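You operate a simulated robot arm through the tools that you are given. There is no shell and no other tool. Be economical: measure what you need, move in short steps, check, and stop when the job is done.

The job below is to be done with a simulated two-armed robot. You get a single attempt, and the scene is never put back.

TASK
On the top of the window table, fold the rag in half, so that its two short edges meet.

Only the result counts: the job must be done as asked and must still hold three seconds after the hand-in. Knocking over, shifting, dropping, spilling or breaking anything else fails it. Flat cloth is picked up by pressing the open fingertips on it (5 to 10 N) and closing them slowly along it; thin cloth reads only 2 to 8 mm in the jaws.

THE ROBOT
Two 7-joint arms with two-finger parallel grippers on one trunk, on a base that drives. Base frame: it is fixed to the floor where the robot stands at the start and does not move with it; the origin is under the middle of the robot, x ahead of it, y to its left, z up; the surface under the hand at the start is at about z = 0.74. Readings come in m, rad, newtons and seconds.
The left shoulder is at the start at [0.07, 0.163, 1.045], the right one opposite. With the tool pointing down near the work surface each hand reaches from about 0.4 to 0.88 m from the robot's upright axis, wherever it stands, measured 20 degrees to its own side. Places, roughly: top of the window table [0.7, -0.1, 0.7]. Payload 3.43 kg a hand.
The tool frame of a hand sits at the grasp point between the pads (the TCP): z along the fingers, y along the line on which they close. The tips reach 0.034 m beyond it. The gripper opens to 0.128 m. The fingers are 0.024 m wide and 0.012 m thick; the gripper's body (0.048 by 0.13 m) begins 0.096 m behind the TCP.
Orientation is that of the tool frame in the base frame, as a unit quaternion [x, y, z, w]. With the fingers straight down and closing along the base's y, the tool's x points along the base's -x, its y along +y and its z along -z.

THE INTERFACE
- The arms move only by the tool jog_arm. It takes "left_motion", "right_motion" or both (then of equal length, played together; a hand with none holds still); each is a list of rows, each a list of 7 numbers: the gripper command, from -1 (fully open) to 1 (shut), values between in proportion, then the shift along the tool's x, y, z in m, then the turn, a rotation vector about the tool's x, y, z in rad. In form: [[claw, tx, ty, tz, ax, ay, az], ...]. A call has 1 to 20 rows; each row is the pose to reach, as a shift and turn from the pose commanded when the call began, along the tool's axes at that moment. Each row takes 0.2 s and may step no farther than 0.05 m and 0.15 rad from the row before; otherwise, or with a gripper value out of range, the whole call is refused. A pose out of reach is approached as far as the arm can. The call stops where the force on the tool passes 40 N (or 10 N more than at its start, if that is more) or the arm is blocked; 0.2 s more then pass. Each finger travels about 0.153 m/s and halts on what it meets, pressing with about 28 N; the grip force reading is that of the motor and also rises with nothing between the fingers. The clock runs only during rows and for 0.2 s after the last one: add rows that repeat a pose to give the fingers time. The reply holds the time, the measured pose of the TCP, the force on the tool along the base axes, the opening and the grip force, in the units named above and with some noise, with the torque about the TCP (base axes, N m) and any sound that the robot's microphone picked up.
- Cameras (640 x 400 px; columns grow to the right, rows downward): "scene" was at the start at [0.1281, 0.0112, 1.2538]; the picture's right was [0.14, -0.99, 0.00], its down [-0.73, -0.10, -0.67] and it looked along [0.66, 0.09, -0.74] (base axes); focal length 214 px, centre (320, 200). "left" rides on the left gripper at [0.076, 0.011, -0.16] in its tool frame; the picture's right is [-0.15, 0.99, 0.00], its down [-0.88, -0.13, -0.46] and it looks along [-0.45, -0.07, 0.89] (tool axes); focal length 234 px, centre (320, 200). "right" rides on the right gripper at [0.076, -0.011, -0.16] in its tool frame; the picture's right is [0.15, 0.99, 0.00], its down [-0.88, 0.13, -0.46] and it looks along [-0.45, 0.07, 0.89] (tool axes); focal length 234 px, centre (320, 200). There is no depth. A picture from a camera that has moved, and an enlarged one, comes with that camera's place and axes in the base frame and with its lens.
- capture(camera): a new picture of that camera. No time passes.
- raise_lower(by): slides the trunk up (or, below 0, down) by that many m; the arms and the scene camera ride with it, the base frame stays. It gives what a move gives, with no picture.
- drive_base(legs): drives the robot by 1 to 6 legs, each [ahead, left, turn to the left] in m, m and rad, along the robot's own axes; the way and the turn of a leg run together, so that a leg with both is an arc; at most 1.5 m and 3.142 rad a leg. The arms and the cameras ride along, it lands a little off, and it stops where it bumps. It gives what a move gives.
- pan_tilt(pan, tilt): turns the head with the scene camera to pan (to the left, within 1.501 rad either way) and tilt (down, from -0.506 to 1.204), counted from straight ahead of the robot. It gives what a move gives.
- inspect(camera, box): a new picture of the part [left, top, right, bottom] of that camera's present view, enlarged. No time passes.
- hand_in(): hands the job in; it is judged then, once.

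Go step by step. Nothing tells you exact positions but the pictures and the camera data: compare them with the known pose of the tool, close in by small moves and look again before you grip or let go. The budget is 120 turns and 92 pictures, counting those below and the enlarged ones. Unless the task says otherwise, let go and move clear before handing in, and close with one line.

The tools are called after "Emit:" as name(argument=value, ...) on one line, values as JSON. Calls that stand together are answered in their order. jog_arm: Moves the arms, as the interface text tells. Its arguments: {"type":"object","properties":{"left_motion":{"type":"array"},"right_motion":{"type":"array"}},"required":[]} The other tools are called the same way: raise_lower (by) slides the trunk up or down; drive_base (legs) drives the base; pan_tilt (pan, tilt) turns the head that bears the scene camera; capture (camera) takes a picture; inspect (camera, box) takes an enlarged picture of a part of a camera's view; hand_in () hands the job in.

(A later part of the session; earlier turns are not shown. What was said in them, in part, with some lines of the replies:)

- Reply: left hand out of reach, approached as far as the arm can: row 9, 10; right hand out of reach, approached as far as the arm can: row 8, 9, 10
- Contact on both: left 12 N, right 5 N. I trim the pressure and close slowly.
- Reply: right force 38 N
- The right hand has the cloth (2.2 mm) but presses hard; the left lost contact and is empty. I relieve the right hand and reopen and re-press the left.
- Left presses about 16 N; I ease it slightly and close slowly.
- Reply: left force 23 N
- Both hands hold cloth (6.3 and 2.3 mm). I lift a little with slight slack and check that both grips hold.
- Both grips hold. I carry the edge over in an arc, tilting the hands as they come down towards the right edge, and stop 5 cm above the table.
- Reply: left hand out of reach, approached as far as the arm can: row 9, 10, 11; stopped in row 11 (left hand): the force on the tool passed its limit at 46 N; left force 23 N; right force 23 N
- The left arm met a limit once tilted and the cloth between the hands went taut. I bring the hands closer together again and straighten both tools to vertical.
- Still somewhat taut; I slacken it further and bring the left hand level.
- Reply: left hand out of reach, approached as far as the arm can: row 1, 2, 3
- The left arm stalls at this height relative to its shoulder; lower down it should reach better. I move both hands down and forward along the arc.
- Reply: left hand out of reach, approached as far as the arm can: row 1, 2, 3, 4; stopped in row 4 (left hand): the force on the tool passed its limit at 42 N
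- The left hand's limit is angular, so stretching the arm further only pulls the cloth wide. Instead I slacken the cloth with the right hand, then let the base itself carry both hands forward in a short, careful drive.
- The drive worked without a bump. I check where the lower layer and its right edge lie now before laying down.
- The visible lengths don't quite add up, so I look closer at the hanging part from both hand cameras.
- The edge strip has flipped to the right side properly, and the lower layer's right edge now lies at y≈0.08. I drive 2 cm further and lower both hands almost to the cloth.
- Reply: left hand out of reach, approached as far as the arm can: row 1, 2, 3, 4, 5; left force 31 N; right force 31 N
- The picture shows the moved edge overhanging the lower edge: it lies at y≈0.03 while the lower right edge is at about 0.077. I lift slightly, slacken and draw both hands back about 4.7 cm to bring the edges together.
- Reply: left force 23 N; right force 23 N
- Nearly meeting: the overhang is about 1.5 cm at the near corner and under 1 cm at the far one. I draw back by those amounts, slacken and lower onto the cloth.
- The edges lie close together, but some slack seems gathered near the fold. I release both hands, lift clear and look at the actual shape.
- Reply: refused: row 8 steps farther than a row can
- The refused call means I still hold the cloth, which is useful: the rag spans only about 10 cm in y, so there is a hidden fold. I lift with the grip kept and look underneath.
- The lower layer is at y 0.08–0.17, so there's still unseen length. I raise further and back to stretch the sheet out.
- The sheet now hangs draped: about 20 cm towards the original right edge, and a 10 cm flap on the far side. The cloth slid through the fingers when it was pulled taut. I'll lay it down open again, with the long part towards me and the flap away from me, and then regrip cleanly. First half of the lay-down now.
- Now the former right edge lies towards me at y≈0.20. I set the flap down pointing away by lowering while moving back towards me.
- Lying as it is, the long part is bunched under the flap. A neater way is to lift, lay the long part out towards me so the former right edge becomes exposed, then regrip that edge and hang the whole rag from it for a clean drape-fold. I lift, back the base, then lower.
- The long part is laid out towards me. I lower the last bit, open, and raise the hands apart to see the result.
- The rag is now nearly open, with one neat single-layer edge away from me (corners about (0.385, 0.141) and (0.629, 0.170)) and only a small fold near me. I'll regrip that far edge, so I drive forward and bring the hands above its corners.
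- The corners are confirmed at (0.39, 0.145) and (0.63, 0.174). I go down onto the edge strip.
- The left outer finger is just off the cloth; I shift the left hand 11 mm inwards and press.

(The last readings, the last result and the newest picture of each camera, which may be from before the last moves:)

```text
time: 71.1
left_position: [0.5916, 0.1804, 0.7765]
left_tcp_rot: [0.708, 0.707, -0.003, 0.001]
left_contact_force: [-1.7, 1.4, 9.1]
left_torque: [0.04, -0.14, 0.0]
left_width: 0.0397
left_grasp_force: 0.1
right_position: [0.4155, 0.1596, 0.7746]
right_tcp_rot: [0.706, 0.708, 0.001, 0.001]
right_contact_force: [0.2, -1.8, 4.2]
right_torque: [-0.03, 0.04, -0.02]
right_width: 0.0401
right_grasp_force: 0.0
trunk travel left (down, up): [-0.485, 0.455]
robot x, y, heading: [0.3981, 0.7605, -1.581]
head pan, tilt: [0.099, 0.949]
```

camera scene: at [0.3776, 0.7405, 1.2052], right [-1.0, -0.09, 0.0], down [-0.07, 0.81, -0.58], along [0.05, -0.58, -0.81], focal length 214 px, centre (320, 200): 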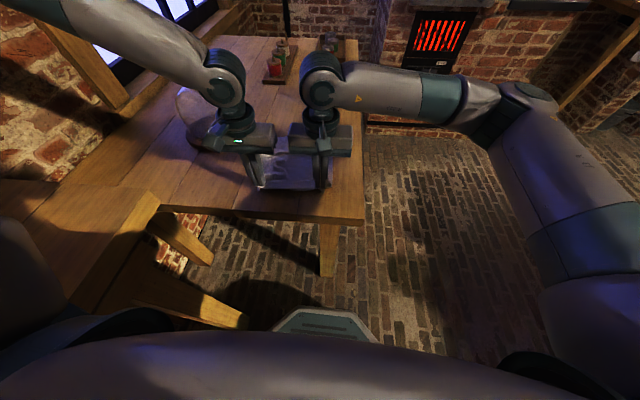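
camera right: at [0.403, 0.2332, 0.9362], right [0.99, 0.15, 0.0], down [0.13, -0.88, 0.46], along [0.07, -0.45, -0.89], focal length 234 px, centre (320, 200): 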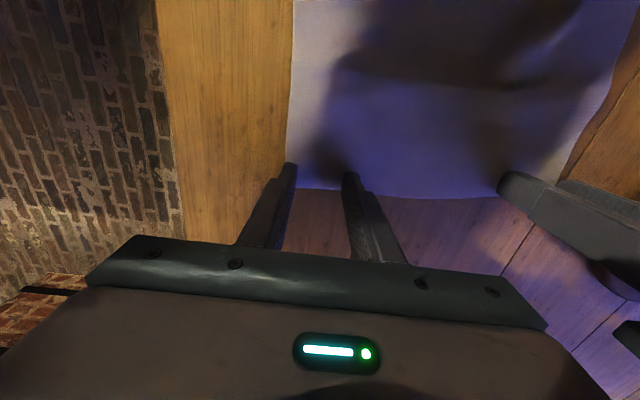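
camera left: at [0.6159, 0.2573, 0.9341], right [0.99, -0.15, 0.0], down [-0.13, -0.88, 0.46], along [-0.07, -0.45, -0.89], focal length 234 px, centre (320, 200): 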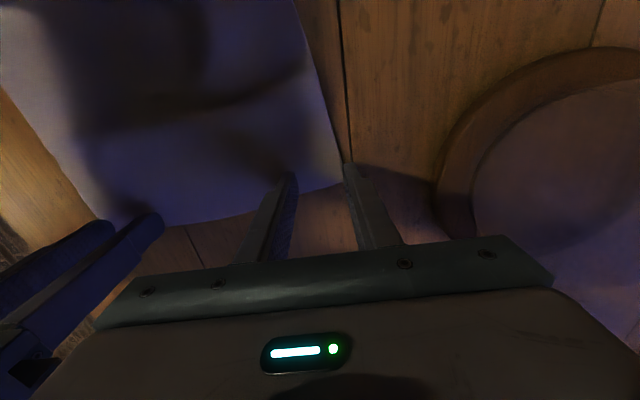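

Pressures are 9 N and 4 N. I close slowly on both.

Emit:
jog_arm(left_motion=[[0.42, 0, 0, 0.0003, 0, 0, 0], [0.47, 0, 0, 0.0003, 0, 0, 0], [0.52, 0, 0, 0.0003, 0, 0, 0], [0.57, 0, 0, 0.0003, 0, 0, 0], [0.62, 0, 0, 0.0003, 0, 0, 0], [0.67, 0, 0, 0.0003, 0, 0, 0], [0.72, 0, 0, 0.0003, 0, 0, 0], [0.77, 0, 0, 0.0003, 0, 0, 0], [0.82, 0, 0, 0.0003, 0, 0, 0], [0.87, 0, 0, 0.0003, 0, 0, 0], [0.92, 0, 0, 0.0003, 0, 0, 0], [0.97, 0, 0, 0.0003, 0, 0, 0], [1, 0, 0, 0.0003, 0, 0, 0], [1, 0, 0, 0.0003, 0, 0, 0]], right_motion=[[0.42, 0, 0, 0.0006, 0, 0, 0], [0.47, 0, 0, 0.0006, 0, 0, 0], [0.52, 0, 0, 0.0006, 0, 0, 0], [0.57, 0, 0, 0.0006, 0, 0, 0], [0.62, 0, 0, 0.0006, 0, 0, 0], [0.67, 0, 0, 0.0006, 0, 0, 0], [0.72, 0, 0, 0.0006, 0, 0, 0], [0.77, 0, 0, 0.0006, 0, 0, 0], [0.82, 0, 0, 0.0006, 0, 0, 0], [0.87, 0, 0, 0.0006, 0, 0, 0], [0.92, 0, 0, 0.0006, 0, 0, 0], [0.97, 0, 0, 0.0006, 0, 0, 0], [1, 0, 0, 0.0006, 0, 0, 0], [1, 0, 0, 0.0006, 0, 0, 0]])

```text
time: 74.1
left_position: [0.5926, 0.18, 0.7746]
left_tcp_rot: [0.707, 0.707, -0.002, 0.002]
left_contact_force: [5.3, -1.5, 31.4]
left_torque: [0.02, -0.28, -0.04]
left_width: 0.0023
left_grasp_force: 28.0
right_position: [0.4149, 0.1598, 0.776]
right_tcp_rot: [0.705, 0.709, 0.001, 0.002]
right_contact_force: [-0.5, 0.2, 2.1]
right_torque: [-0.01, 0.04, -0.01]
right_width: 0.0003
right_grasp_force: 28.2
trunk travel left (down, up): [-0.485, 0.455]
robot x, y, heading: [0.395, 0.7613, -1.583]
head pan, tilt: [0.099, 0.949]
```

Left has it (2.3 mm), right missed. I relieve the left and retry the right with a firmer press.

Emit:
jog_arm(left_motion=[[1, 0, 0, -0.003, 0, 0, 0], [1, 0, 0, -0.003, 0, 0, 0], [1, 0, 0, -0.003, 0, 0, 0], [1, 0, 0, -0.003, 0, 0, 0], [1, 0, 0, -0.003, 0, 0, 0], [1, 0, 0, -0.003, 0, 0, 0]], right_motion=[[1, 0, 0, -0.006, 0, 0, 0], [0.375, 0, 0, -0.006, 0, 0, 0], [0.375, 0, 0, -0.006, 0, 0, 0], [0.375, 0.002, 0.002, 0, 0, 0, 0], [0.375, 0.002, 0.002, 0.0008, 0, 0, 0], [0.375, 0.002, 0.002, 0.0008, 0, 0, 0]])

Emit:
capture(camera="right")

```text
time: 75.5
left_position: [0.5907, 0.1792, 0.7763]
left_tcp_rot: [0.708, 0.707, -0.002, 0.001]
left_contact_force: [-0.4, -0.6, -0.1]
left_torque: [-0.07, 0.02, -0.04]
left_width: 0.0025
left_grasp_force: 28.1
right_position: [0.4179, 0.1604, 0.7742]
right_tcp_rot: [0.706, 0.708, 0.001, 0.001]
right_contact_force: [-1.3, -1.7, 9.5]
right_torque: [-0.09, -0.17, -0.04]
right_width: 0.0393
right_grasp_force: 0.0
trunk travel left (down, up): [-0.485, 0.455]
robot x, y, heading: [0.3948, 0.7627, -1.578]
head pan, tilt: [0.099, 0.949]
```

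```text
31 pictures are left
camera right: at [0.4052, 0.2355, 0.9358], right [0.99, 0.15, 0.0], down [0.13, -0.88, 0.46], along [0.07, -0.45, -0.89], focal length 234 px, centre (320, 200)
```

right: 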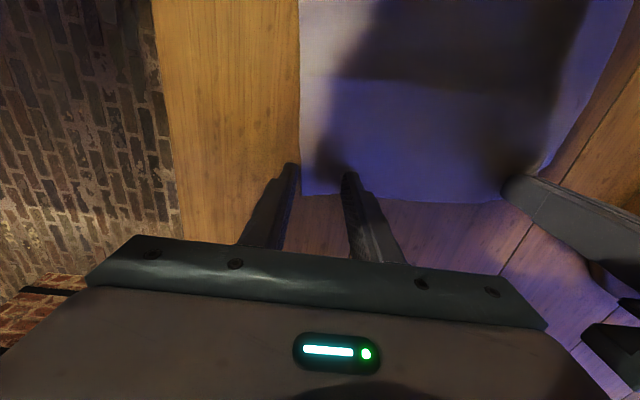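

The left grip drew the cloth along, so the corner is now at x≈0.403. I shift the right hand 11 mm further in and press again, with a narrower opening.

Emit:
jog_arm(right_motion=[[0.375, 0, 0, -0.005, 0, 0, 0], [0.47, -0.002, 0.011, -0.005, 0, 0, 0], [0.47, -0.002, 0.011, -0.001, 0, 0, 0], [0.47, -0.002, 0.011, 0.0003, 0, 0, 0], [0.47, -0.002, 0.011, 0.0003, 0, 0, 0]])

```text
time: 76.7
left_position: [0.592, 0.18, 0.7778]
left_tcp_rot: [0.707, 0.708, -0.003, 0.0]
left_contact_force: [0.2, -0.1, 0.0]
left_torque: [-0.01, 0.02, 0.06]
left_width: 0.0024
left_grasp_force: 28.4
right_position: [0.4283, 0.1601, 0.7756]
right_tcp_rot: [0.706, 0.709, 0.0, 0.002]
right_contact_force: [1.9, 1.3, 14.0]
right_torque: [0.01, 0.18, -0.03]
right_width: 0.0335
right_grasp_force: 0.0
trunk travel left (down, up): [-0.485, 0.455]
robot x, y, heading: [0.4, 0.7606, -1.58]
head pan, tilt: [0.099, 0.949]
```

Emit:
jog_arm(right_motion=[[0.52, 0, 0, 0, 0, 0, 0], [0.57, 0, 0, 0, 0, 0, 0], [0.62, 0, 0, 0, 0, 0, 0], [0.67, 0, 0, 0, 0, 0, 0], [0.72, 0, 0, 0, 0, 0, 0], [0.77, 0, 0, 0, 0, 0, 0], [0.82, 0, 0, 0, 0, 0, 0], [0.87, 0, 0, 0, 0, 0, 0], [0.92, 0, 0, 0, 0, 0, 0], [0.97, 0, 0, 0, 0, 0, 0], [1, 0, 0, 0, 0, 0, 0], [1, 0, 0, 0, 0, 0, 0], [1, 0, 0, -0.003, 0, 0, 0]])

Emit:
capture(camera="right")

```text
time: 79.5
left_position: [0.5914, 0.1789, 0.7773]
left_tcp_rot: [0.707, 0.707, -0.002, 0.0]
left_contact_force: [-2.4, -1.4, 0.2]
left_torque: [0.0, 0.05, 0.02]
left_width: 0.0023
left_grasp_force: 28.2
right_position: [0.4278, 0.1605, 0.7763]
right_tcp_rot: [0.706, 0.708, 0.002, 0.0]
right_contact_force: [2.3, 0.1, 8.9]
right_torque: [-0.05, -0.01, 0.04]
right_width: 0.0021
right_grasp_force: 27.7
trunk travel left (down, up): [-0.485, 0.455]
robot x, y, heading: [0.3978, 0.7607, -1.583]
head pan, tilt: [0.099, 0.949]
```

```text
30 pictures are left
camera right: at [0.4164, 0.2347, 0.9363], right [0.99, 0.15, 0.0], down [0.13, -0.88, 0.45], along [0.07, -0.45, -0.89], focal length 234 px, centre (320, 200)
```

right: 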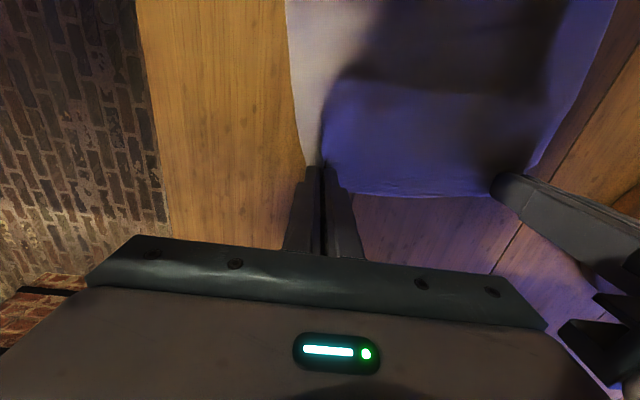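

Both hands hold the edge (2.3 and 2.1 mm) with little tension. I raise the trunk so the whole rag hangs from this edge.

Emit:
jog_arm(right_motion=[[1, 0, 0.003, -0.01, 0, 0, 0], [1, 0, 0.004, -0.02, 0, 0, 0]], left_motion=[[1, 0, 0, -0.01, 0, 0, 0], [1, 0, 0, -0.02, 0, 0, 0]])

Emit:
raise_lower(by=0.3)

Emit:
capture(camera="scene")

Emit:
capture(camera="right")

```text
time: 80.1
left_position: [0.5919, 0.1789, 0.7979]
left_tcp_rot: [0.708, 0.706, -0.002, 0.001]
left_contact_force: [0.6, -0.4, -0.2]
left_torque: [0.03, 0.01, 0.01]
left_width: 0.0022
left_grasp_force: 27.9
right_position: [0.4326, 0.1573, 0.7962]
right_tcp_rot: [0.706, 0.708, 0.0, 0.0]
right_contact_force: [-0.3, -0.2, 0.0]
right_torque: [0.01, -0.03, 0.03]
right_width: 0.0023
right_grasp_force: 28.0
trunk travel left (down, up): [-0.485, 0.455]
robot x, y, heading: [0.3972, 0.7625, -1.582]
head pan, tilt: [0.099, 0.949]
```

```text
time: 83.1
left_position: [0.5922, 0.1791, 1.0982]
left_tcp_rot: [0.707, 0.707, -0.002, 0.001]
left_contact_force: [-0.9, 0.6, -0.9]
left_torque: [0.03, 0.03, -0.02]
left_width: 0.0023
left_grasp_force: 27.7
right_position: [0.4335, 0.1584, 1.0952]
right_tcp_rot: [0.706, 0.708, 0.001, 0.0]
right_contact_force: [-0.2, 0.1, 0.1]
right_torque: [-0.03, 0.02, 0.0]
right_width: 0.0022
right_grasp_force: 27.7
trunk travel left (down, up): [-0.785, 0.155]
robot x, y, heading: [0.3957, 0.7633, -1.581]
head pan, tilt: [0.099, 0.949]
```

```text
29 pictures are left
camera scene: at [0.4017, 0.6397, 1.505], right [-1.0, -0.09, 0.0], down [-0.07, 0.81, -0.58], along [0.05, -0.58, -0.81], focal length 214 px, centre (320, 200)
```

scene: 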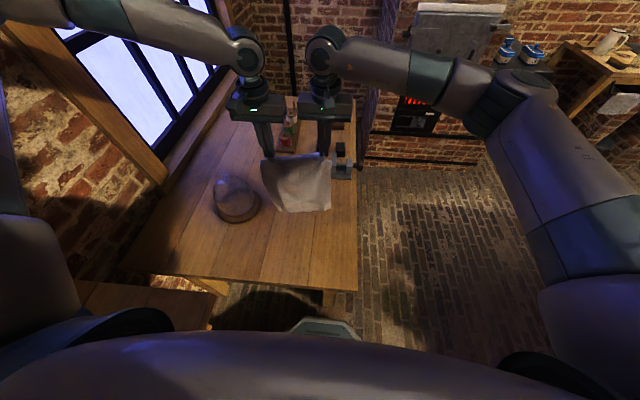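

```text
28 pictures are left
camera right: at [0.4208, 0.2328, 1.2563], right [0.99, 0.15, 0.0], down [0.13, -0.88, 0.45], along [0.07, -0.45, -0.89], focal length 234 px, centre (320, 200)
```

right: 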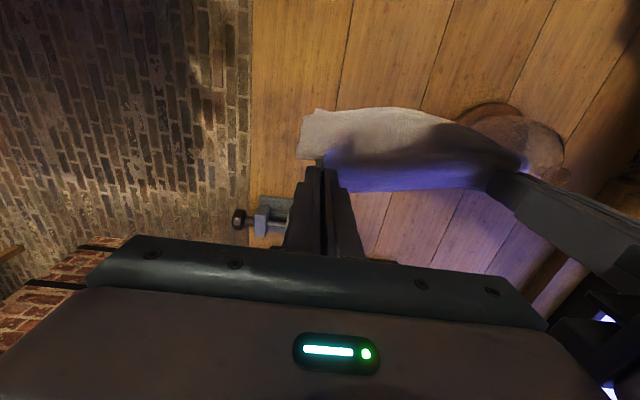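

The rag now hangs freely from its edge. I check its length and lower edge in close-up.

Emit:
inspect(camera="scene", box=[220, 110, 380, 230])

Emit:
inspect(camera="right", box=[270, 80, 590, 260])

```text
3.33 times, centred on (300, 170) of scene
camera zoom: at [0.4017, 0.6397, 1.505], right [-1.0, -0.09, 0.0], down [-0.07, 0.81, -0.58], along [0.05, -0.58, -0.81], focal length 715 px, centre (387, 300)
```

zoom: 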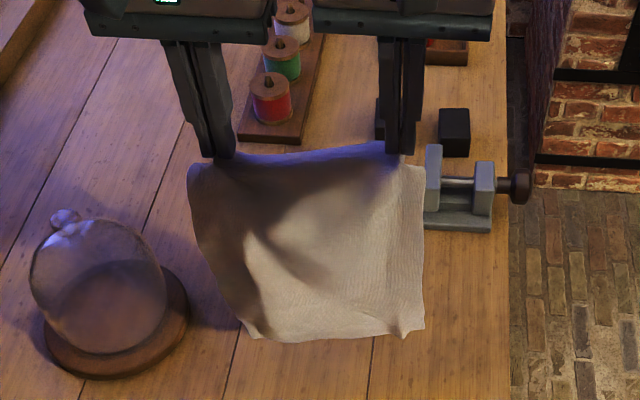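

```text
2.00 times, centred on (430, 170) of right
camera zoom: at [0.4208, 0.2328, 1.2563], right [0.99, 0.15, 0.0], down [0.13, -0.88, 0.45], along [0.07, -0.45, -0.89], focal length 468 px, centre (100, 260)
```

zoom: 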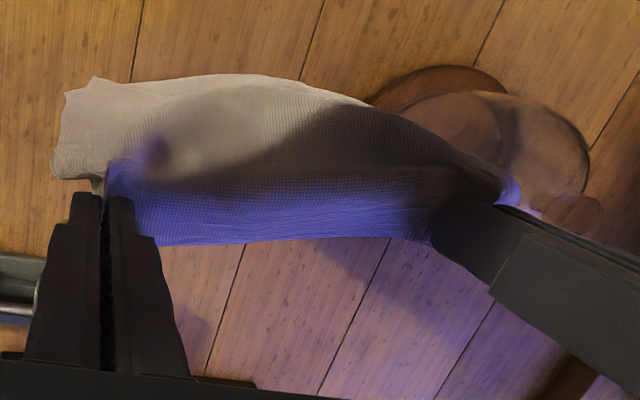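

The whole sheet hangs single-layered with its lower edge just at the table, y≈0.15–0.165. Now the drape-fold: I lay the lower half towards me by lowering and moving back at the same rate.

Emit:
raise_lower(by=-0.025)

Emit:
jog_arm(left_motion=[[1, 0.015, 0, 0, 0, 0, 0], [1, 0.03, 0, 0.005, 0, 0, 0], [1, 0.04, 0, 0.01, 0, 0, 0]], right_motion=[[1, 0.015, 0, 0, 0, 0, 0], [1, 0.03, 0, 0.005, 0, 0, 0], [1, 0.04, 0, 0.01, 0, 0, 0]])

Emit:
raise_lower(by=-0.04)

Emit:
jog_arm(left_motion=[[1, 0.015, 0, 0, 0, 0, 0], [1, 0.03, 0, 0, 0, 0, 0], [1, 0.045, 0, 0, 0, 0, 0]], right_motion=[[1, 0.015, 0, 0, 0, 0, 0], [1, 0.03, 0, 0, 0, 0, 0], [1, 0.045, 0, 0, 0, 0, 0]])

Emit:
raise_lower(by=-0.04)

Emit:
inspect(camera="scene", box=[220, 110, 380, 230])

```text
time: 83.8
left_position: [0.5911, 0.1779, 1.0718]
left_tcp_rot: [0.707, 0.707, -0.002, 0.001]
left_contact_force: [0.8, -0.6, -0.6]
left_torque: [-0.02, 0.03, 0.02]
left_width: 0.0023
left_grasp_force: 27.8
right_position: [0.4329, 0.1577, 1.0714]
right_tcp_rot: [0.706, 0.708, 0.0, 0.0]
right_contact_force: [0.7, 0.2, -0.8]
right_torque: [0.03, 0.02, 0.0]
right_width: 0.002
right_grasp_force: 28.5
trunk travel left (down, up): [-0.76, 0.18]
robot x, y, heading: [0.3984, 0.7594, -1.581]
head pan, tilt: [0.099, 0.949]
```

```text
time: 84.6
left_position: [0.5918, 0.2188, 1.0623]
left_tcp_rot: [0.708, 0.707, -0.003, 0.0]
left_contact_force: [0.6, 0.0, 0.3]
left_torque: [0.01, 0.02, 0.02]
left_width: 0.0024
left_grasp_force: 27.7
right_position: [0.4332, 0.197, 1.0593]
right_tcp_rot: [0.707, 0.708, 0.002, 0.001]
right_contact_force: [-1.1, -0.4, -0.3]
right_torque: [-0.01, -0.03, 0.05]
right_width: 0.0018
right_grasp_force: 28.1
trunk travel left (down, up): [-0.76, 0.18]
robot x, y, heading: [0.3924, 0.7655, -1.585]
head pan, tilt: [0.099, 0.949]
```

```text
time: 85.5
left_position: [0.5904, 0.2183, 1.023]
left_tcp_rot: [0.707, 0.707, -0.002, 0.0]
left_contact_force: [0.4, 0.3, -0.1]
left_torque: [0.01, 0.02, -0.01]
left_width: 0.0022
left_grasp_force: 27.7
right_position: [0.4325, 0.1992, 1.0191]
right_tcp_rot: [0.707, 0.707, 0.001, 0.001]
right_contact_force: [0.0, 0.7, -0.3]
right_torque: [-0.02, -0.02, 0.01]
right_width: 0.002
right_grasp_force: 28.0
trunk travel left (down, up): [-0.72, 0.22]
robot x, y, heading: [0.3991, 0.7644, -1.579]
head pan, tilt: [0.099, 0.949]
```

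```text
time: 86.3
left_position: [0.5911, 0.2658, 1.0227]
left_tcp_rot: [0.707, 0.707, -0.002, 0.0]
left_contact_force: [0.3, 0.3, -0.3]
left_torque: [0.01, -0.02, 0.02]
left_width: 0.0023
left_grasp_force: 28.4
right_position: [0.4329, 0.2417, 1.0201]
right_tcp_rot: [0.706, 0.708, 0.002, 0.001]
right_contact_force: [-1.2, 0.6, -0.3]
right_torque: [-0.02, -0.04, 0.01]
right_width: 0.0021
right_grasp_force: 28.0
trunk travel left (down, up): [-0.72, 0.22]
robot x, y, heading: [0.3982, 0.7574, -1.577]
head pan, tilt: [0.099, 0.949]
```

```text
time: 87.1
left_position: [0.5902, 0.2649, 0.9822]
left_tcp_rot: [0.707, 0.707, -0.002, 0.001]
left_contact_force: [0.7, 0.8, 0.1]
left_torque: [-0.01, 0.0, 0.02]
left_width: 0.0023
left_grasp_force: 27.8
right_position: [0.4346, 0.2432, 0.9807]
right_tcp_rot: [0.706, 0.708, 0.002, 0.001]
right_contact_force: [-0.9, 0.4, 0.1]
right_torque: [-0.03, -0.04, 0.02]
right_width: 0.0022
right_grasp_force: 27.7
trunk travel left (down, up): [-0.68, 0.26]
robot x, y, heading: [0.3938, 0.7618, -1.579]
head pan, tilt: [0.099, 0.949]
```

```text
3.33 times, centred on (300, 170) of scene
camera zoom: at [0.4016, 0.6405, 1.4002], right [-1.0, -0.09, 0.0], down [-0.07, 0.81, -0.58], along [0.05, -0.58, -0.81], focal length 715 px, centre (387, 300)
```

zoom: 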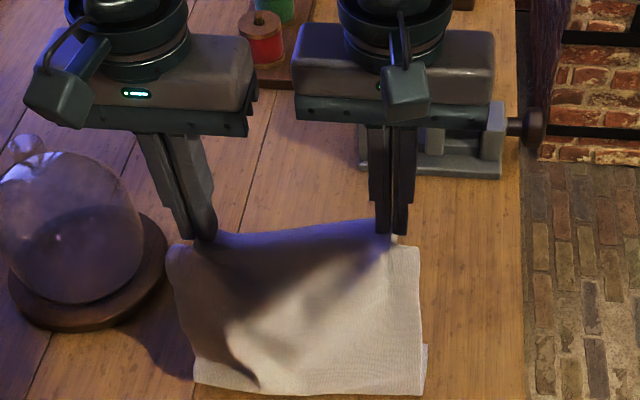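

The crease seems to be forming at y≈0.29. I check behind the sheet with the hand camera.

Emit:
inspect(camera="right", box=[250, 60, 570, 260])

Emit:
inspect(camera="left", box=[80, 60, 400, 260])

```text
2.00 times, centred on (410, 160) of right
camera zoom: at [0.421, 0.3171, 1.1405], right [0.99, 0.15, 0.0], down [0.13, -0.88, 0.46], along [0.07, -0.45, -0.89], focal length 468 px, centre (140, 280)
```

zoom: 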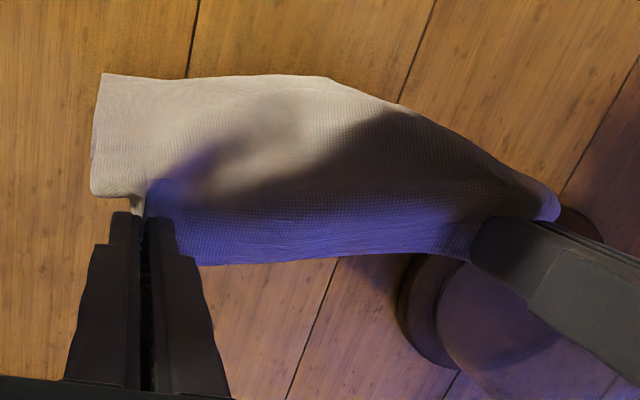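

```text
2.00 times, centred on (240, 160) of left
camera zoom: at [0.602, 0.3428, 1.1403], right [0.99, -0.15, 0.0], down [-0.13, -0.88, 0.46], along [-0.07, -0.45, -0.89], focal length 468 px, centre (480, 280)
```

zoom: 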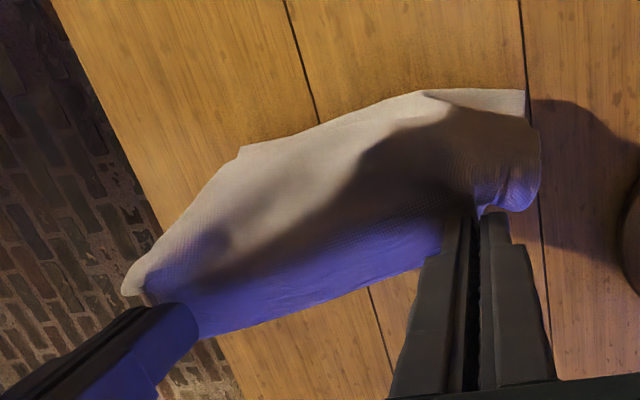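

I continue laying down: another 5 cm back and 4 cm lower, then look behind the sheet again.

Emit:
jog_arm(left_motion=[[1, 0.015, 0, 0, 0, 0, 0], [1, 0.03, 0, 0, 0, 0, 0], [1, 0.05, 0, 0, 0, 0, 0]], right_motion=[[1, 0.015, 0, 0, 0, 0, 0], [1, 0.03, 0, 0, 0, 0, 0], [1, 0.05, 0, 0, 0, 0, 0]])

Emit:
raise_lower(by=-0.04)

Emit:
capture(camera="right")

Emit:
inspect(camera="scene", box=[220, 130, 380, 250])

```text
time: 87.9
left_position: [0.5903, 0.3164, 0.9847]
left_tcp_rot: [0.708, 0.707, -0.002, 0.0]
left_contact_force: [-0.8, 0.0, 0.0]
left_torque: [0.02, 0.05, 0.0]
left_width: 0.0024
left_grasp_force: 28.3
right_position: [0.4335, 0.2924, 0.9798]
right_tcp_rot: [0.706, 0.708, 0.002, 0.0]
right_contact_force: [0.0, -0.1, -0.3]
right_torque: [-0.01, 0.02, 0.03]
right_width: 0.0019
right_grasp_force: 28.3
trunk travel left (down, up): [-0.68, 0.26]
robot x, y, heading: [0.3941, 0.7659, -1.58]
head pan, tilt: [0.099, 0.949]
```

```text
time: 88.7
left_position: [0.5898, 0.3156, 0.9432]
left_tcp_rot: [0.707, 0.707, -0.002, 0.0]
left_contact_force: [0.3, 0.6, 0.0]
left_torque: [-0.03, 0.02, -0.03]
left_width: 0.0022
left_grasp_force: 28.1
right_position: [0.4328, 0.2914, 0.9392]
right_tcp_rot: [0.707, 0.707, 0.001, 0.001]
right_contact_force: [-0.2, -0.2, -0.6]
right_torque: [-0.03, 0.02, 0.03]
right_width: 0.0022
right_grasp_force: 28.5
trunk travel left (down, up): [-0.64, 0.3]
robot x, y, heading: [0.3946, 0.7644, -1.581]
head pan, tilt: [0.099, 0.949]
```

```text
22 pictures are left
camera right: at [0.4213, 0.3668, 1.0998], right [0.99, 0.15, 0.0], down [0.13, -0.88, 0.46], along [0.07, -0.45, -0.89], focal length 234 px, centre (320, 200)
```

right: 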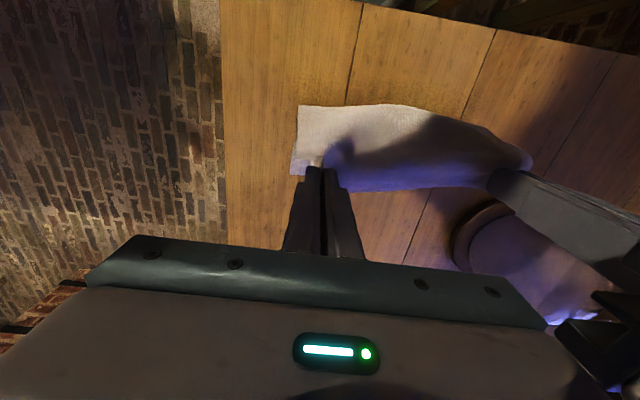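

```text
3.33 times, centred on (300, 190) of scene
camera zoom: at [0.4016, 0.6404, 1.3602], right [-1.0, -0.09, 0.0], down [-0.07, 0.81, -0.58], along [0.05, -0.58, -0.81], focal length 715 px, centre (387, 233)
```

zoom: 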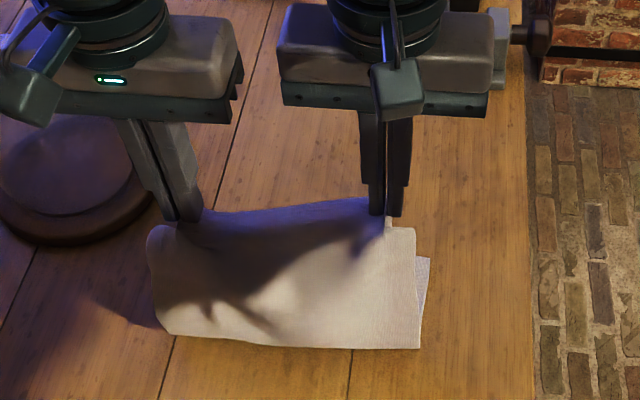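

The lower layer is properly laid: its far edge is at y≈0.224 and the crease at y≈0.334. I continue to lay about 5 cm more.

Emit:
jog_arm(left_motion=[[1, 0.015, 0, 0, 0, 0, 0], [1, 0.03, 0, 0.01, 0, 0, 0], [1, 0.05, 0, 0.015, 0, 0, 0]], right_motion=[[1, 0.015, 0, 0, 0, 0, 0], [1, 0.03, 0, 0.01, 0, 0, 0], [1, 0.05, 0, 0.015, 0, 0, 0]])

Emit:
raise_lower(by=-0.03)

Emit:
inspect(camera="scene", box=[220, 130, 380, 250])

Emit:
inspect(camera="left", box=[80, 60, 400, 260])

```text
time: 89.5
left_position: [0.5907, 0.3658, 0.9281]
left_tcp_rot: [0.707, 0.707, -0.002, 0.0]
left_contact_force: [0.2, -0.5, -0.4]
left_torque: [-0.03, -0.01, -0.01]
left_width: 0.0024
left_grasp_force: 27.7
right_position: [0.4327, 0.3407, 0.9239]
right_tcp_rot: [0.706, 0.708, 0.001, 0.0]
right_contact_force: [0.6, 0.5, -0.2]
right_torque: [-0.03, 0.0, 0.05]
right_width: 0.0021
right_grasp_force: 27.8
trunk travel left (down, up): [-0.64, 0.3]
robot x, y, heading: [0.3975, 0.7625, -1.582]
head pan, tilt: [0.099, 0.949]
```

```text
time: 90.3
left_position: [0.5894, 0.3648, 0.8988]
left_tcp_rot: [0.707, 0.707, -0.003, 0.001]
left_contact_force: [0.2, -0.3, 0.5]
left_torque: [-0.03, 0.01, -0.01]
left_width: 0.0027
left_grasp_force: 28.4
right_position: [0.4325, 0.3415, 0.8955]
right_tcp_rot: [0.706, 0.708, 0.002, 0.001]
right_contact_force: [0.3, 0.5, 0.0]
right_torque: [-0.03, -0.01, -0.01]
right_width: 0.002
right_grasp_force: 28.4
trunk travel left (down, up): [-0.61, 0.33]
robot x, y, heading: [0.3951, 0.7616, -1.579]
head pan, tilt: [0.099, 0.949]
```

```text
3.33 times, centred on (300, 190) of scene
camera zoom: at [0.4016, 0.6404, 1.3302], right [-1.0, -0.09, 0.0], down [-0.07, 0.81, -0.58], along [0.05, -0.58, -0.81], focal length 715 px, centre (387, 233)
```

zoom: 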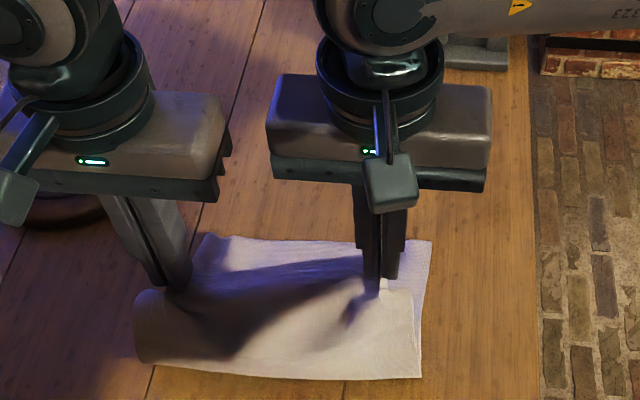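

```text
2.00 times, centred on (240, 160) of left
camera zoom: at [0.6015, 0.4427, 1.0563], right [0.99, -0.15, 0.0], down [-0.13, -0.88, 0.46], along [-0.07, -0.45, -0.89], focal length 468 px, centre (480, 280)
```

zoom: 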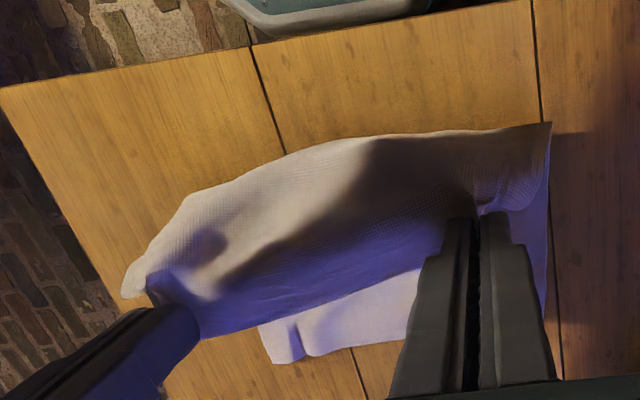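

Very good: the lower layer is flat with far corners at (0.394, 0.223) and (0.621, 0.237), and the crease at about 0.376. Now I swing the held edge over onto that far edge and down.

Emit:
jog_arm(left_motion=[[1, -0.015, 0, -0.003, 0, 0, 0], [1, -0.03, 0, 0, 0, 0, 0], [1, -0.045, 0, 0.008, 0, 0, 0], [1, -0.06, 0, 0.018, 0, 0, 0], [1, -0.073, 0, 0.03, 0, 0, 0], [1, -0.085, 0, 0.043, 0, 0, 0], [1, -0.095, 0, 0.056, 0, 0, 0], [1, -0.104, 0, 0.07, 0, 0, 0], [1, -0.112, 0, 0.084, 0, 0, 0], [1, -0.118, 0, 0.097, 0, 0, 0], [1, -0.118, 0, 0.097, 0, 0, 0]], right_motion=[[1, -0.013, -0.001, -0.003, 0, 0, 0], [1, -0.026, -0.001, 0, 0, 0, 0], [1, -0.039, -0.001, 0.008, 0, 0, 0], [1, -0.052, -0.001, 0.018, 0, 0, 0], [1, -0.063, -0.001, 0.03, 0, 0, 0], [1, -0.074, -0.001, 0.043, 0, 0, 0], [1, -0.083, -0.001, 0.056, 0, 0, 0], [1, -0.091, -0.001, 0.07, 0, 0, 0], [1, -0.098, -0.001, 0.084, 0, 0, 0], [1, -0.1025, -0.001, 0.095, 0, 0, 0], [1, -0.1025, -0.001, 0.095, 0, 0, 0]])

Emit:
inspect(camera="scene", box=[220, 110, 380, 230])

Emit:
inspect(camera="left", box=[80, 60, 400, 260])

Emit:
inspect(camera="right", box=[240, 60, 560, 260])

```text
time: 92.7
left_position: [0.5982, 0.2499, 0.8085]
left_tcp_rot: [0.707, 0.708, -0.002, 0.0]
left_contact_force: [-1.0, 0.0, 0.2]
left_torque: [-0.03, 0.04, 0.0]
left_width: 0.0024
left_grasp_force: 27.9
left hand out of reach, approached as far as the arm can: row 9, 10, 11
right_position: [0.4314, 0.2393, 0.7995]
right_tcp_rot: [0.707, 0.707, 0.001, 0.001]
right_contact_force: [-0.1, 0.1, 0.6]
right_torque: [0.0, -0.04, 0.0]
right_width: 0.002
right_grasp_force: 27.9
trunk travel left (down, up): [-0.61, 0.33]
robot x, y, heading: [0.3956, 0.762, -1.577]
head pan, tilt: [0.099, 0.949]
```

```text
3.33 times, centred on (300, 170) of scene
camera zoom: at [0.4016, 0.6401, 1.3301], right [-1.0, -0.09, 0.0], down [-0.07, 0.81, -0.58], along [0.05, -0.58, -0.81], focal length 715 px, centre (387, 300)
```

zoom: 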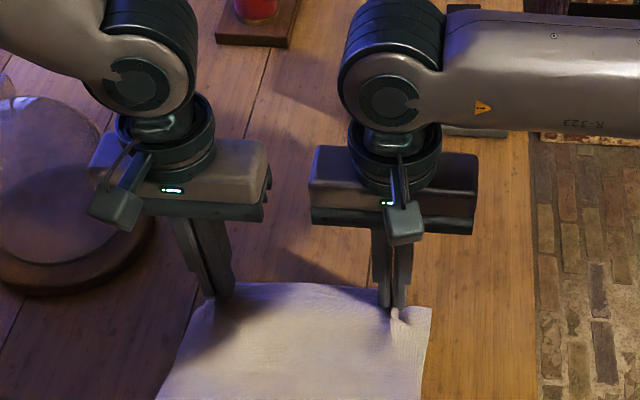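

```text
2.00 times, centred on (240, 160) of left
camera zoom: at [0.6094, 0.3263, 0.9672], right [0.99, -0.15, 0.0], down [-0.13, -0.88, 0.46], along [-0.07, -0.45, -0.89], focal length 468 px, centre (480, 280)
```

zoom: 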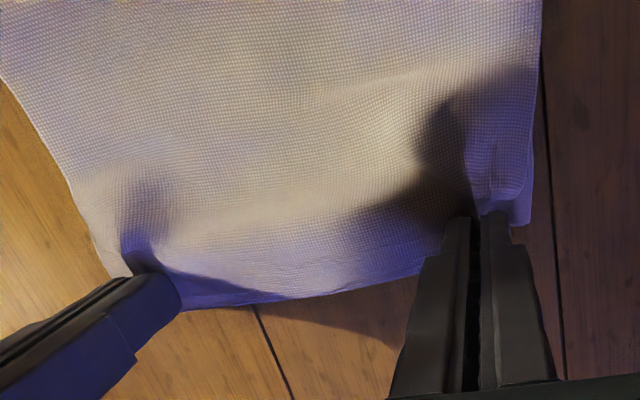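

```text
2.00 times, centred on (400, 160) of right
camera zoom: at [0.4201, 0.3134, 0.9602], right [0.99, 0.15, 0.0], down [0.13, -0.88, 0.45], along [0.07, -0.45, -0.89], focal length 468 px, centre (160, 280)
```

zoom: 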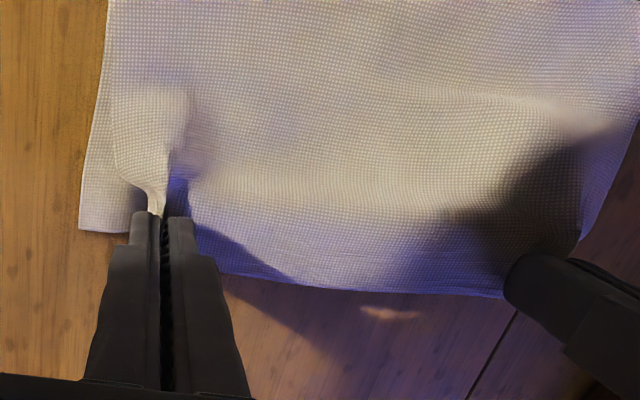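

The edges nearly meet: the upper edge is about 1 cm beyond the lower one. I ease both hands 7 mm back and lower by the trunk, then open slowly.

Emit:
jog_arm(left_motion=[[1, 0.007, 0, 0, 0, 0, 0], [1, 0.008, 0, 0, 0, 0, 0]], right_motion=[[1, 0.006, 0, 0, 0, 0, 0], [1, 0.006, 0, 0, 0, 0, 0]])

Emit:
raise_lower(by=-0.02)

Emit:
jog_arm(left_motion=[[1, 0, 0, 0.004, 0, 0, 0], [0.95, 0, 0, 0.004, 0, 0, 0], [0.88, 0, 0, 0.004, 0, 0, 0], [0.8, 0, 0, 0.004, 0, 0, 0], [0.7, 0, 0, 0.004, 0, 0, 0], [0.6, 0, 0, 0.004, 0, 0, 0], [0.6, 0, 0, 0.004, 0, 0, 0]], right_motion=[[1, 0, 0, 0.001, 0, 0, 0], [0.95, 0, 0, 0.001, 0, 0, 0], [0.88, 0, 0, 0.001, 0, 0, 0], [0.8, 0, 0, 0.001, 0, 0, 0], [0.7, 0, 0, 0.001, 0, 0, 0], [0.6, 0, 0, 0.001, 0, 0, 0], [0.6, 0, 0, 0.001, 0, 0, 0]])

Emit:
inspect(camera="right", box=[240, 60, 560, 260])

```text
time: 93.3
left_position: [0.5988, 0.2564, 0.8095]
left_tcp_rot: [0.707, 0.707, -0.003, 0.0]
left_contact_force: [-1.6, 0.1, -0.8]
left_torque: [0.0, 0.07, 0.01]
left_width: 0.0025
left_grasp_force: 28.3
right_position: [0.4326, 0.2454, 0.7988]
right_tcp_rot: [0.706, 0.709, 0.002, 0.0]
right_contact_force: [1.6, 0.2, -0.1]
right_torque: [0.01, -0.05, 0.02]
right_width: 0.002
right_grasp_force: 27.9
trunk travel left (down, up): [-0.61, 0.33]
robot x, y, heading: [0.3973, 0.7596, -1.579]
head pan, tilt: [0.099, 0.949]
```

```text
time: 93.9
left_position: [0.5983, 0.257, 0.7898]
left_tcp_rot: [0.707, 0.707, -0.002, 0.0]
left_contact_force: [-2.2, -0.6, 1.3]
left_torque: [-0.01, 0.08, 0.01]
left_width: 0.0025
left_grasp_force: 27.4
right_position: [0.4317, 0.2446, 0.7812]
right_tcp_rot: [0.706, 0.708, 0.002, 0.001]
right_contact_force: [1.3, -0.2, 0.6]
right_torque: [-0.02, -0.07, 0.0]
right_width: 0.0016
right_grasp_force: 28.5
trunk travel left (down, up): [-0.59, 0.35]
robot x, y, heading: [0.3969, 0.7631, -1.583]
head pan, tilt: [0.099, 0.949]
```

```text
time: 95.5
left_position: [0.5986, 0.2576, 0.7856]
left_tcp_rot: [0.707, 0.707, -0.003, 0.001]
left_contact_force: [0.7, 0.5, 0.1]
left_torque: [0.02, 0.02, 0.0]
left_width: 0.0256
left_grasp_force: 0.1
right_position: [0.4333, 0.2443, 0.7788]
right_tcp_rot: [0.706, 0.709, 0.001, 0.0]
right_contact_force: [0.5, -0.3, 0.5]
right_torque: [0.05, -0.01, 0.02]
right_width: 0.0254
right_grasp_force: 0.0
trunk travel left (down, up): [-0.59, 0.35]
robot x, y, heading: [0.3945, 0.7629, -1.582]
head pan, tilt: [0.099, 0.949]
```

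```text
2.00 times, centred on (400, 160) of right
camera zoom: at [0.4199, 0.3196, 0.9392], right [0.99, 0.15, 0.0], down [0.13, -0.88, 0.45], along [0.07, -0.45, -0.89], focal length 468 px, centre (160, 280)
```

zoom: 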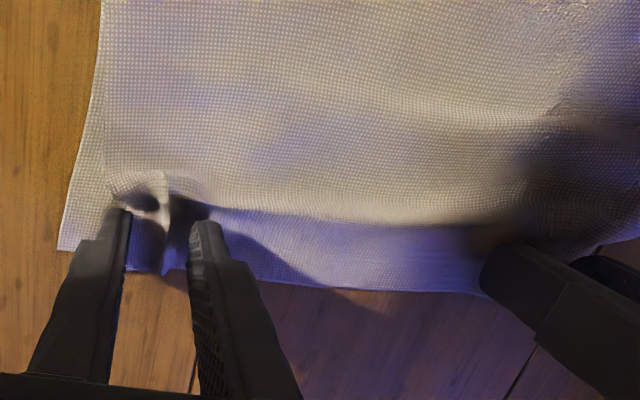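

Both are released. I lift straight up with the trunk and inspect.

Emit:
raise_lower(by=0.2)

Emit:
jog_arm(left_motion=[[0.6, 0, 0.04, 0, 0, 0, 0], [0.6, 0, 0.08, 0, 0, 0, 0], [0.6, 0, 0.12, 0, 0, 0, 0]], right_motion=[[0.6, 0, -0.04, 0, 0, 0, 0], [0.6, 0, -0.08, 0, 0, 0, 0], [0.6, 0, -0.12, 0, 0, 0, 0]])

Emit:
inspect(camera="scene", box=[230, 130, 370, 235])

Emit:
capture(camera="right")

```text
time: 97.7
left_position: [0.5983, 0.2572, 0.9851]
left_tcp_rot: [0.707, 0.707, -0.002, 0.0]
left_contact_force: [0.3, 0.0, 0.0]
left_torque: [-0.02, 0.0, 0.02]
left_width: 0.0256
left_grasp_force: 0.1
right_position: [0.4318, 0.2454, 0.9784]
right_tcp_rot: [0.706, 0.708, 0.002, 0.0]
right_contact_force: [0.2, -0.7, 0.0]
right_torque: [-0.05, 0.0, 0.0]
right_width: 0.0256
right_grasp_force: 0.0
trunk travel left (down, up): [-0.79, 0.15]
robot x, y, heading: [0.3978, 0.7601, -1.578]
head pan, tilt: [0.099, 0.949]
```

```text
time: 98.5
left_position: [0.7184, 0.2567, 0.9844]
left_tcp_rot: [0.707, 0.707, -0.002, -0.001]
left_contact_force: [-0.5, -0.1, 0.1]
left_torque: [-0.02, -0.01, -0.03]
left_width: 0.0255
left_grasp_force: 0.2
right_position: [0.3097, 0.2437, 0.9796]
right_tcp_rot: [0.706, 0.709, 0.001, 0.001]
right_contact_force: [0.2, -0.1, 0.1]
right_torque: [0.0, 0.0, 0.02]
right_width: 0.0259
right_grasp_force: 0.1
trunk travel left (down, up): [-0.79, 0.15]
robot x, y, heading: [0.3977, 0.7621, -1.581]
head pan, tilt: [0.099, 0.949]
```

```text
3.81 times, centred on (300, 182) of scene
camera zoom: at [0.4014, 0.641, 1.5102], right [-1.0, -0.09, 0.0], down [-0.07, 0.81, -0.58], along [0.05, -0.58, -0.81], focal length 817 px, centre (396, 267)
```

zoom: 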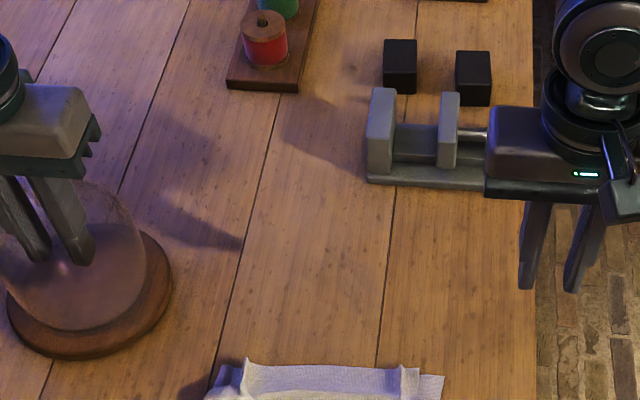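

```text
13 pictures are left
camera right: at [0.2982, 0.3194, 1.1406], right [0.99, 0.15, 0.0], down [0.13, -0.88, 0.46], along [0.07, -0.45, -0.89], focal length 234 px, centre (320, 200)
```

right: 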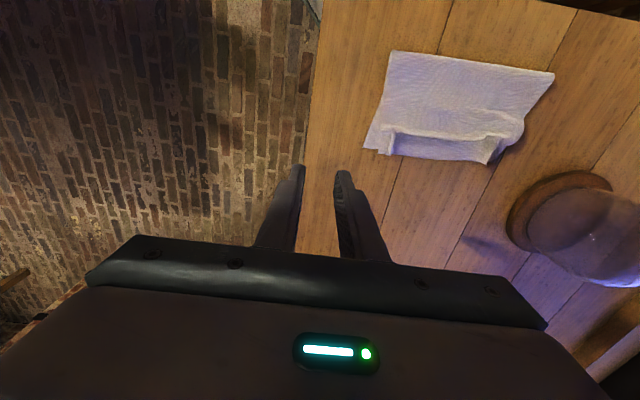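

It looks properly folded, with small pinch puckers near the two corners. I look closely at the edges.

Emit:
inspect(camera="scene", box=[255, 205, 375, 295])

Emit:
inspect(camera="right", box=[350, 40, 570, 175])

```text
4.44 times, centred on (315, 250) of scene
camera zoom: at [0.4014, 0.641, 1.5102], right [-1.0, -0.09, 0.0], down [-0.07, 0.81, -0.58], along [0.05, -0.58, -0.81], focal length 953 px, centre (342, -22)
```

zoom: 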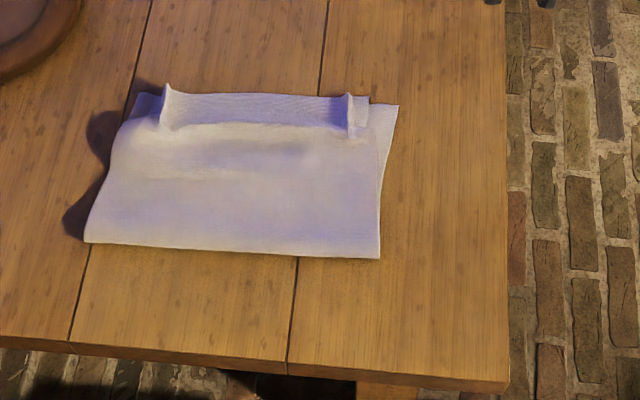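

```text
2.91 times, centred on (460, 108) of right
camera zoom: at [0.2982, 0.3194, 1.1406], right [0.99, 0.15, 0.0], down [0.13, -0.88, 0.46], along [0.07, -0.45, -0.89], focal length 681 px, centre (-87, 469)
```

zoom: 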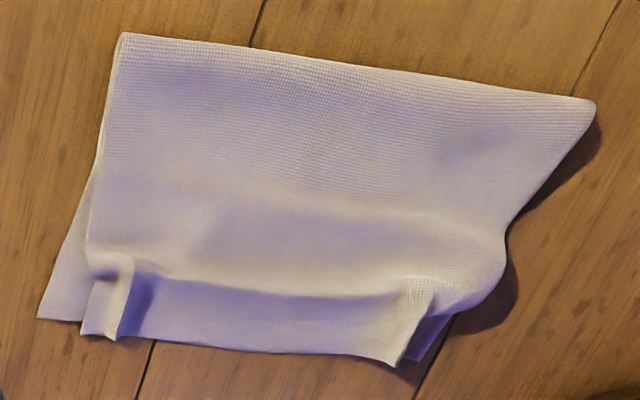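

The short edges meet within about 1 cm along y; only the pinch puckers pull the upper corners inwards by about 2 cm. I'll set the closed fingertips gently on each pucker and spread them to smooth it out.

Emit:
jog_arm(left_motion=[[1, 0, -0.04, 0, 0, 0, 0], [1, 0, -0.08, 0, 0, 0, 0], [1, 0, -0.12, 0, 0, 0, 0], [1, 0, -0.12, 0, 0, 0, 0]], right_motion=[[1, 0, 0.04, 0, 0, 0, 0], [1, 0, 0.08, 0, 0, 0, 0], [1, 0, 0.12, 0, 0, 0, 0], [1, 0, 0.12, 0, 0, 0, 0]])

Emit:
raise_lower(by=-0.195)

Emit:
jog_arm(left_motion=[[1, 0, 0, 0.004, 0, 0, 0], [1, 0, 0, 0.008, 0, 0, 0], [1, 0, 0, 0.011, 0, 0, 0], [1, 0, 0, 0.012, 0, 0, 0], [1, 0, 0, 0.012, 0, 0, 0]], right_motion=[[1, 0, 0, 0.002, 0, 0, 0], [1, 0, 0, 0.004, 0, 0, 0], [1, 0, 0, 0.005, 0, 0, 0], [1, 0, 0, 0.006, 0, 0, 0], [1, 0, 0, 0.006, 0, 0, 0]])

```text
time: 99.5
left_position: [0.5966, 0.2575, 0.9866]
left_tcp_rot: [0.707, 0.707, -0.002, 0.0]
left_contact_force: [-0.4, 0.6, -0.1]
left_torque: [0.02, -0.03, 0.02]
left_width: 0.0001
left_grasp_force: 27.8
right_position: [0.4298, 0.2442, 0.9795]
right_tcp_rot: [0.706, 0.708, 0.002, 0.001]
right_contact_force: [0.1, 0.3, 0.6]
right_torque: [-0.04, -0.04, 0.01]
right_width: 0.0
right_grasp_force: 28.0
trunk travel left (down, up): [-0.79, 0.15]
robot x, y, heading: [0.3958, 0.7635, -1.575]
head pan, tilt: [0.099, 0.949]
```

```text
time: 101.6
left_position: [0.5971, 0.2572, 0.7906]
left_tcp_rot: [0.707, 0.707, -0.002, 0.0]
left_contact_force: [-0.2, -1.6, -0.4]
left_torque: [0.0, 0.03, 0.02]
left_width: 0.0
left_grasp_force: 27.8
right_position: [0.4307, 0.2448, 0.7855]
right_tcp_rot: [0.707, 0.708, 0.002, 0.001]
right_contact_force: [-0.4, 0.3, 0.1]
right_torque: [-0.02, 0.0, -0.01]
right_width: 0.0
right_grasp_force: 27.8
trunk travel left (down, up): [-0.595, 0.345]
robot x, y, heading: [0.3937, 0.76, -1.585]
head pan, tilt: [0.099, 0.949]
```

```text
time: 102.8
left_position: [0.6041, 0.2583, 0.7838]
left_tcp_rot: [0.707, 0.707, -0.002, 0.0]
left_contact_force: [0.2, -0.2, 0.7]
left_torque: [-0.02, -0.02, 0.01]
left_width: 0.0
left_grasp_force: 28.2
left hand out of reach, approached as far as the arm can: row 2, 3, 4, 5
right_position: [0.4305, 0.2444, 0.777]
right_tcp_rot: [0.706, 0.708, 0.001, 0.0]
right_contact_force: [0.4, -0.5, 0.5]
right_torque: [-0.01, 0.04, 0.01]
right_width: 0.0
right_grasp_force: 28.5
trunk travel left (down, up): [-0.595, 0.345]
robot x, y, heading: [0.3952, 0.763, -1.58]
head pan, tilt: [0.099, 0.949]
```

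The left hand needs the trunk to get lower. I raise the right a little and drop the trunk by 8 mm.

Emit:
jog_arm(right_motion=[[1, 0, 0, -0.003, 0, 0, 0], [1, 0, 0, -0.006, 0, 0, 0]])

Emit:
raise_lower(by=-0.008)

```text
time: 103.4
left_position: [0.6041, 0.2591, 0.7843]
left_tcp_rot: [0.707, 0.708, -0.003, 0.0]
left_contact_force: [0.2, 0.1, 0.2]
left_torque: [-0.02, 0.0, 0.02]
left_width: 0.0
left_grasp_force: 28.6
right_position: [0.4312, 0.2459, 0.7858]
right_tcp_rot: [0.707, 0.708, 0.002, 0.001]
right_contact_force: [0.2, 0.0, -0.5]
right_torque: [-0.02, -0.01, -0.03]
right_width: 0.0
right_grasp_force: 28.0
trunk travel left (down, up): [-0.595, 0.345]
robot x, y, heading: [0.3962, 0.7616, -1.579]
head pan, tilt: [0.099, 0.949]
```

```text
time: 104.0
left_position: [0.6028, 0.2599, 0.777]
left_tcp_rot: [0.707, 0.707, -0.005, 0.001]
left_contact_force: [1.3, 1.3, 16.1]
left_torque: [-0.06, -0.09, 0.07]
left_width: 0.0
left_grasp_force: 28.0
right_position: [0.431, 0.246, 0.778]
right_tcp_rot: [0.706, 0.708, 0.001, 0.001]
right_contact_force: [-0.4, -0.3, 0.5]
right_torque: [0.02, 0.0, -0.01]
right_width: 0.0001
right_grasp_force: 27.7
trunk travel left (down, up): [-0.587, 0.353]
robot x, y, heading: [0.3922, 0.761, -1.577]
head pan, tilt: [0.099, 0.949]
```

Left is pressing, right almost. I add light pressure on the right and spread both slowly to about 3.5 cm, then lift.

Emit:
jog_arm(left_motion=[[1, 0, 0, 0, 0, 0, 0], [0.95, 0, 0, 0, 0, 0, 0], [0.88, 0, 0, 0, 0, 0, 0], [0.8, 0, 0, 0, 0, 0, 0], [0.72, 0, 0, 0, 0, 0, 0], [0.64, 0, 0, 0, 0, 0, 0], [0.56, 0, 0, 0, 0, 0, 0], [0.5, 0, 0, 0, 0, 0, 0], [0.45, 0, 0, 0, 0, 0, 0], [0.45, 0, 0, 0, 0, 0, 0], [0.45, 0, 0, -0.02, 0, 0, 0]], right_motion=[[1, 0, 0, 0.003, 0, 0, 0], [0.95, 0, 0, 0.003, 0, 0, 0], [0.88, 0, 0, 0.003, 0, 0, 0], [0.8, 0, 0, 0.003, 0, 0, 0], [0.72, 0, 0, 0.003, 0, 0, 0], [0.64, 0, 0, 0.003, 0, 0, 0], [0.56, 0, 0, 0.003, 0, 0, 0], [0.5, 0, 0, 0.003, 0, 0, 0], [0.45, 0, 0, 0.003, 0, 0, 0], [0.45, 0, 0, 0.003, 0, 0, 0], [0.45, 0, 0, -0.02, 0, 0, 0]])

Emit:
raise_lower(by=0.2)

Emit:
jog_arm(left_motion=[[0.45, 0, 0.04, 0, 0, 0, 0], [0.45, 0, 0.08, 0, 0, 0, 0], [0.45, 0, 0.12, 0, 0, 0, 0]], right_motion=[[0.45, 0, -0.04, 0, 0, 0, 0], [0.45, 0, -0.08, 0, 0, 0, 0], [0.45, 0, -0.12, 0, 0, 0, 0]])

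Emit:
inspect(camera="scene", box=[255, 205, 375, 295])

Emit:
inspect(camera="right", box=[350, 40, 570, 175])

```text
time: 106.4
left_position: [0.6032, 0.261, 0.7954]
left_tcp_rot: [0.708, 0.706, -0.002, 0.0]
left_contact_force: [0.7, 1.0, 0.6]
left_torque: [-0.01, 0.02, 0.0]
left_width: 0.035
left_grasp_force: 0.1
right_position: [0.428, 0.247, 0.7951]
right_tcp_rot: [0.707, 0.707, 0.0, -0.002]
right_contact_force: [0.3, -0.1, -0.1]
right_torque: [-0.04, -0.02, 0.0]
right_width: 0.0354
right_grasp_force: 0.1
trunk travel left (down, up): [-0.587, 0.353]
robot x, y, heading: [0.3932, 0.7631, -1.585]
head pan, tilt: [0.099, 0.949]
```

```text
time: 108.6
left_position: [0.6038, 0.2598, 0.9948]
left_tcp_rot: [0.707, 0.707, -0.003, 0.0]
left_contact_force: [-0.3, 0.3, -0.7]
left_torque: [-0.01, 0.0, 0.05]
left_width: 0.0351
left_grasp_force: 0.2
right_position: [0.4308, 0.2459, 0.9972]
right_tcp_rot: [0.705, 0.709, 0.001, 0.001]
right_contact_force: [0.4, -0.7, 0.7]
right_torque: [-0.02, -0.02, -0.01]
right_width: 0.0354
right_grasp_force: 0.0
trunk travel left (down, up): [-0.787, 0.153]
robot x, y, heading: [0.3907, 0.7606, -1.58]
head pan, tilt: [0.099, 0.949]
```

```text
time: 109.4
left_position: [0.724, 0.2595, 0.9932]
left_tcp_rot: [0.708, 0.706, -0.004, 0.002]
left_contact_force: [-0.4, 0.1, 0.3]
left_torque: [-0.02, 0.03, 0.0]
left_width: 0.0353
left_grasp_force: 0.1
right_position: [0.3104, 0.2458, 0.9964]
right_tcp_rot: [0.706, 0.708, 0.001, 0.002]
right_contact_force: [-0.6, 0.4, 0.1]
right_torque: [-0.02, -0.02, 0.04]
right_width: 0.0353
right_grasp_force: 0.1
trunk travel left (down, up): [-0.787, 0.153]
robot x, y, heading: [0.3963, 0.7601, -1.582]
head pan, tilt: [0.099, 0.949]
```

```text
4.44 times, centred on (315, 250) of scene
camera zoom: at [0.4015, 0.6412, 1.5072], right [-1.0, -0.09, 0.0], down [-0.07, 0.81, -0.58], along [0.05, -0.58, -0.81], focal length 953 px, centre (342, -22)
```

zoom: 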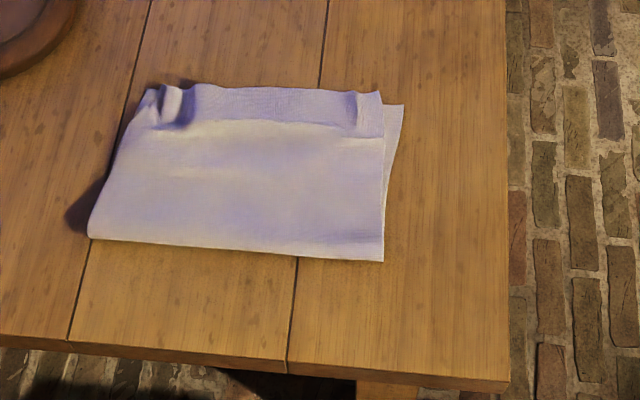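

```text
2.91 times, centred on (460, 108) of right
camera zoom: at [0.2984, 0.3212, 1.1577], right [0.99, 0.15, 0.0], down [0.13, -0.88, 0.46], along [0.07, -0.45, -0.89], focal length 681 px, centre (-87, 469)
```

zoom: 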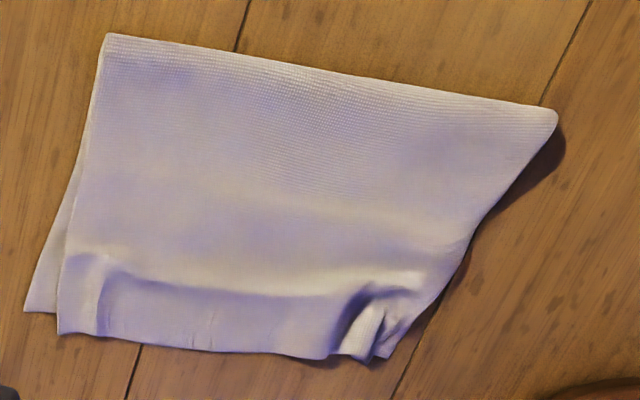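

The puckers are largely gone. The short edges meet within about 1 cm with the corners over each other, nothing else was moved, and both hands are open and clear, so I hand in.

Emit:
hand_in()

```text
The job is handed in.
```

I folded the rag in half on the window table and handed the job in. Its two short edges meet to within about 1 cm, and the near-side corners (towards the front of the table) are offset by about 1.3 cm. A few light wrinkles remain near the far-side corners where the fingers held the cloth. The folded rag lies a little to the left of where it started. In the pictures nothing else on the table looks moved.
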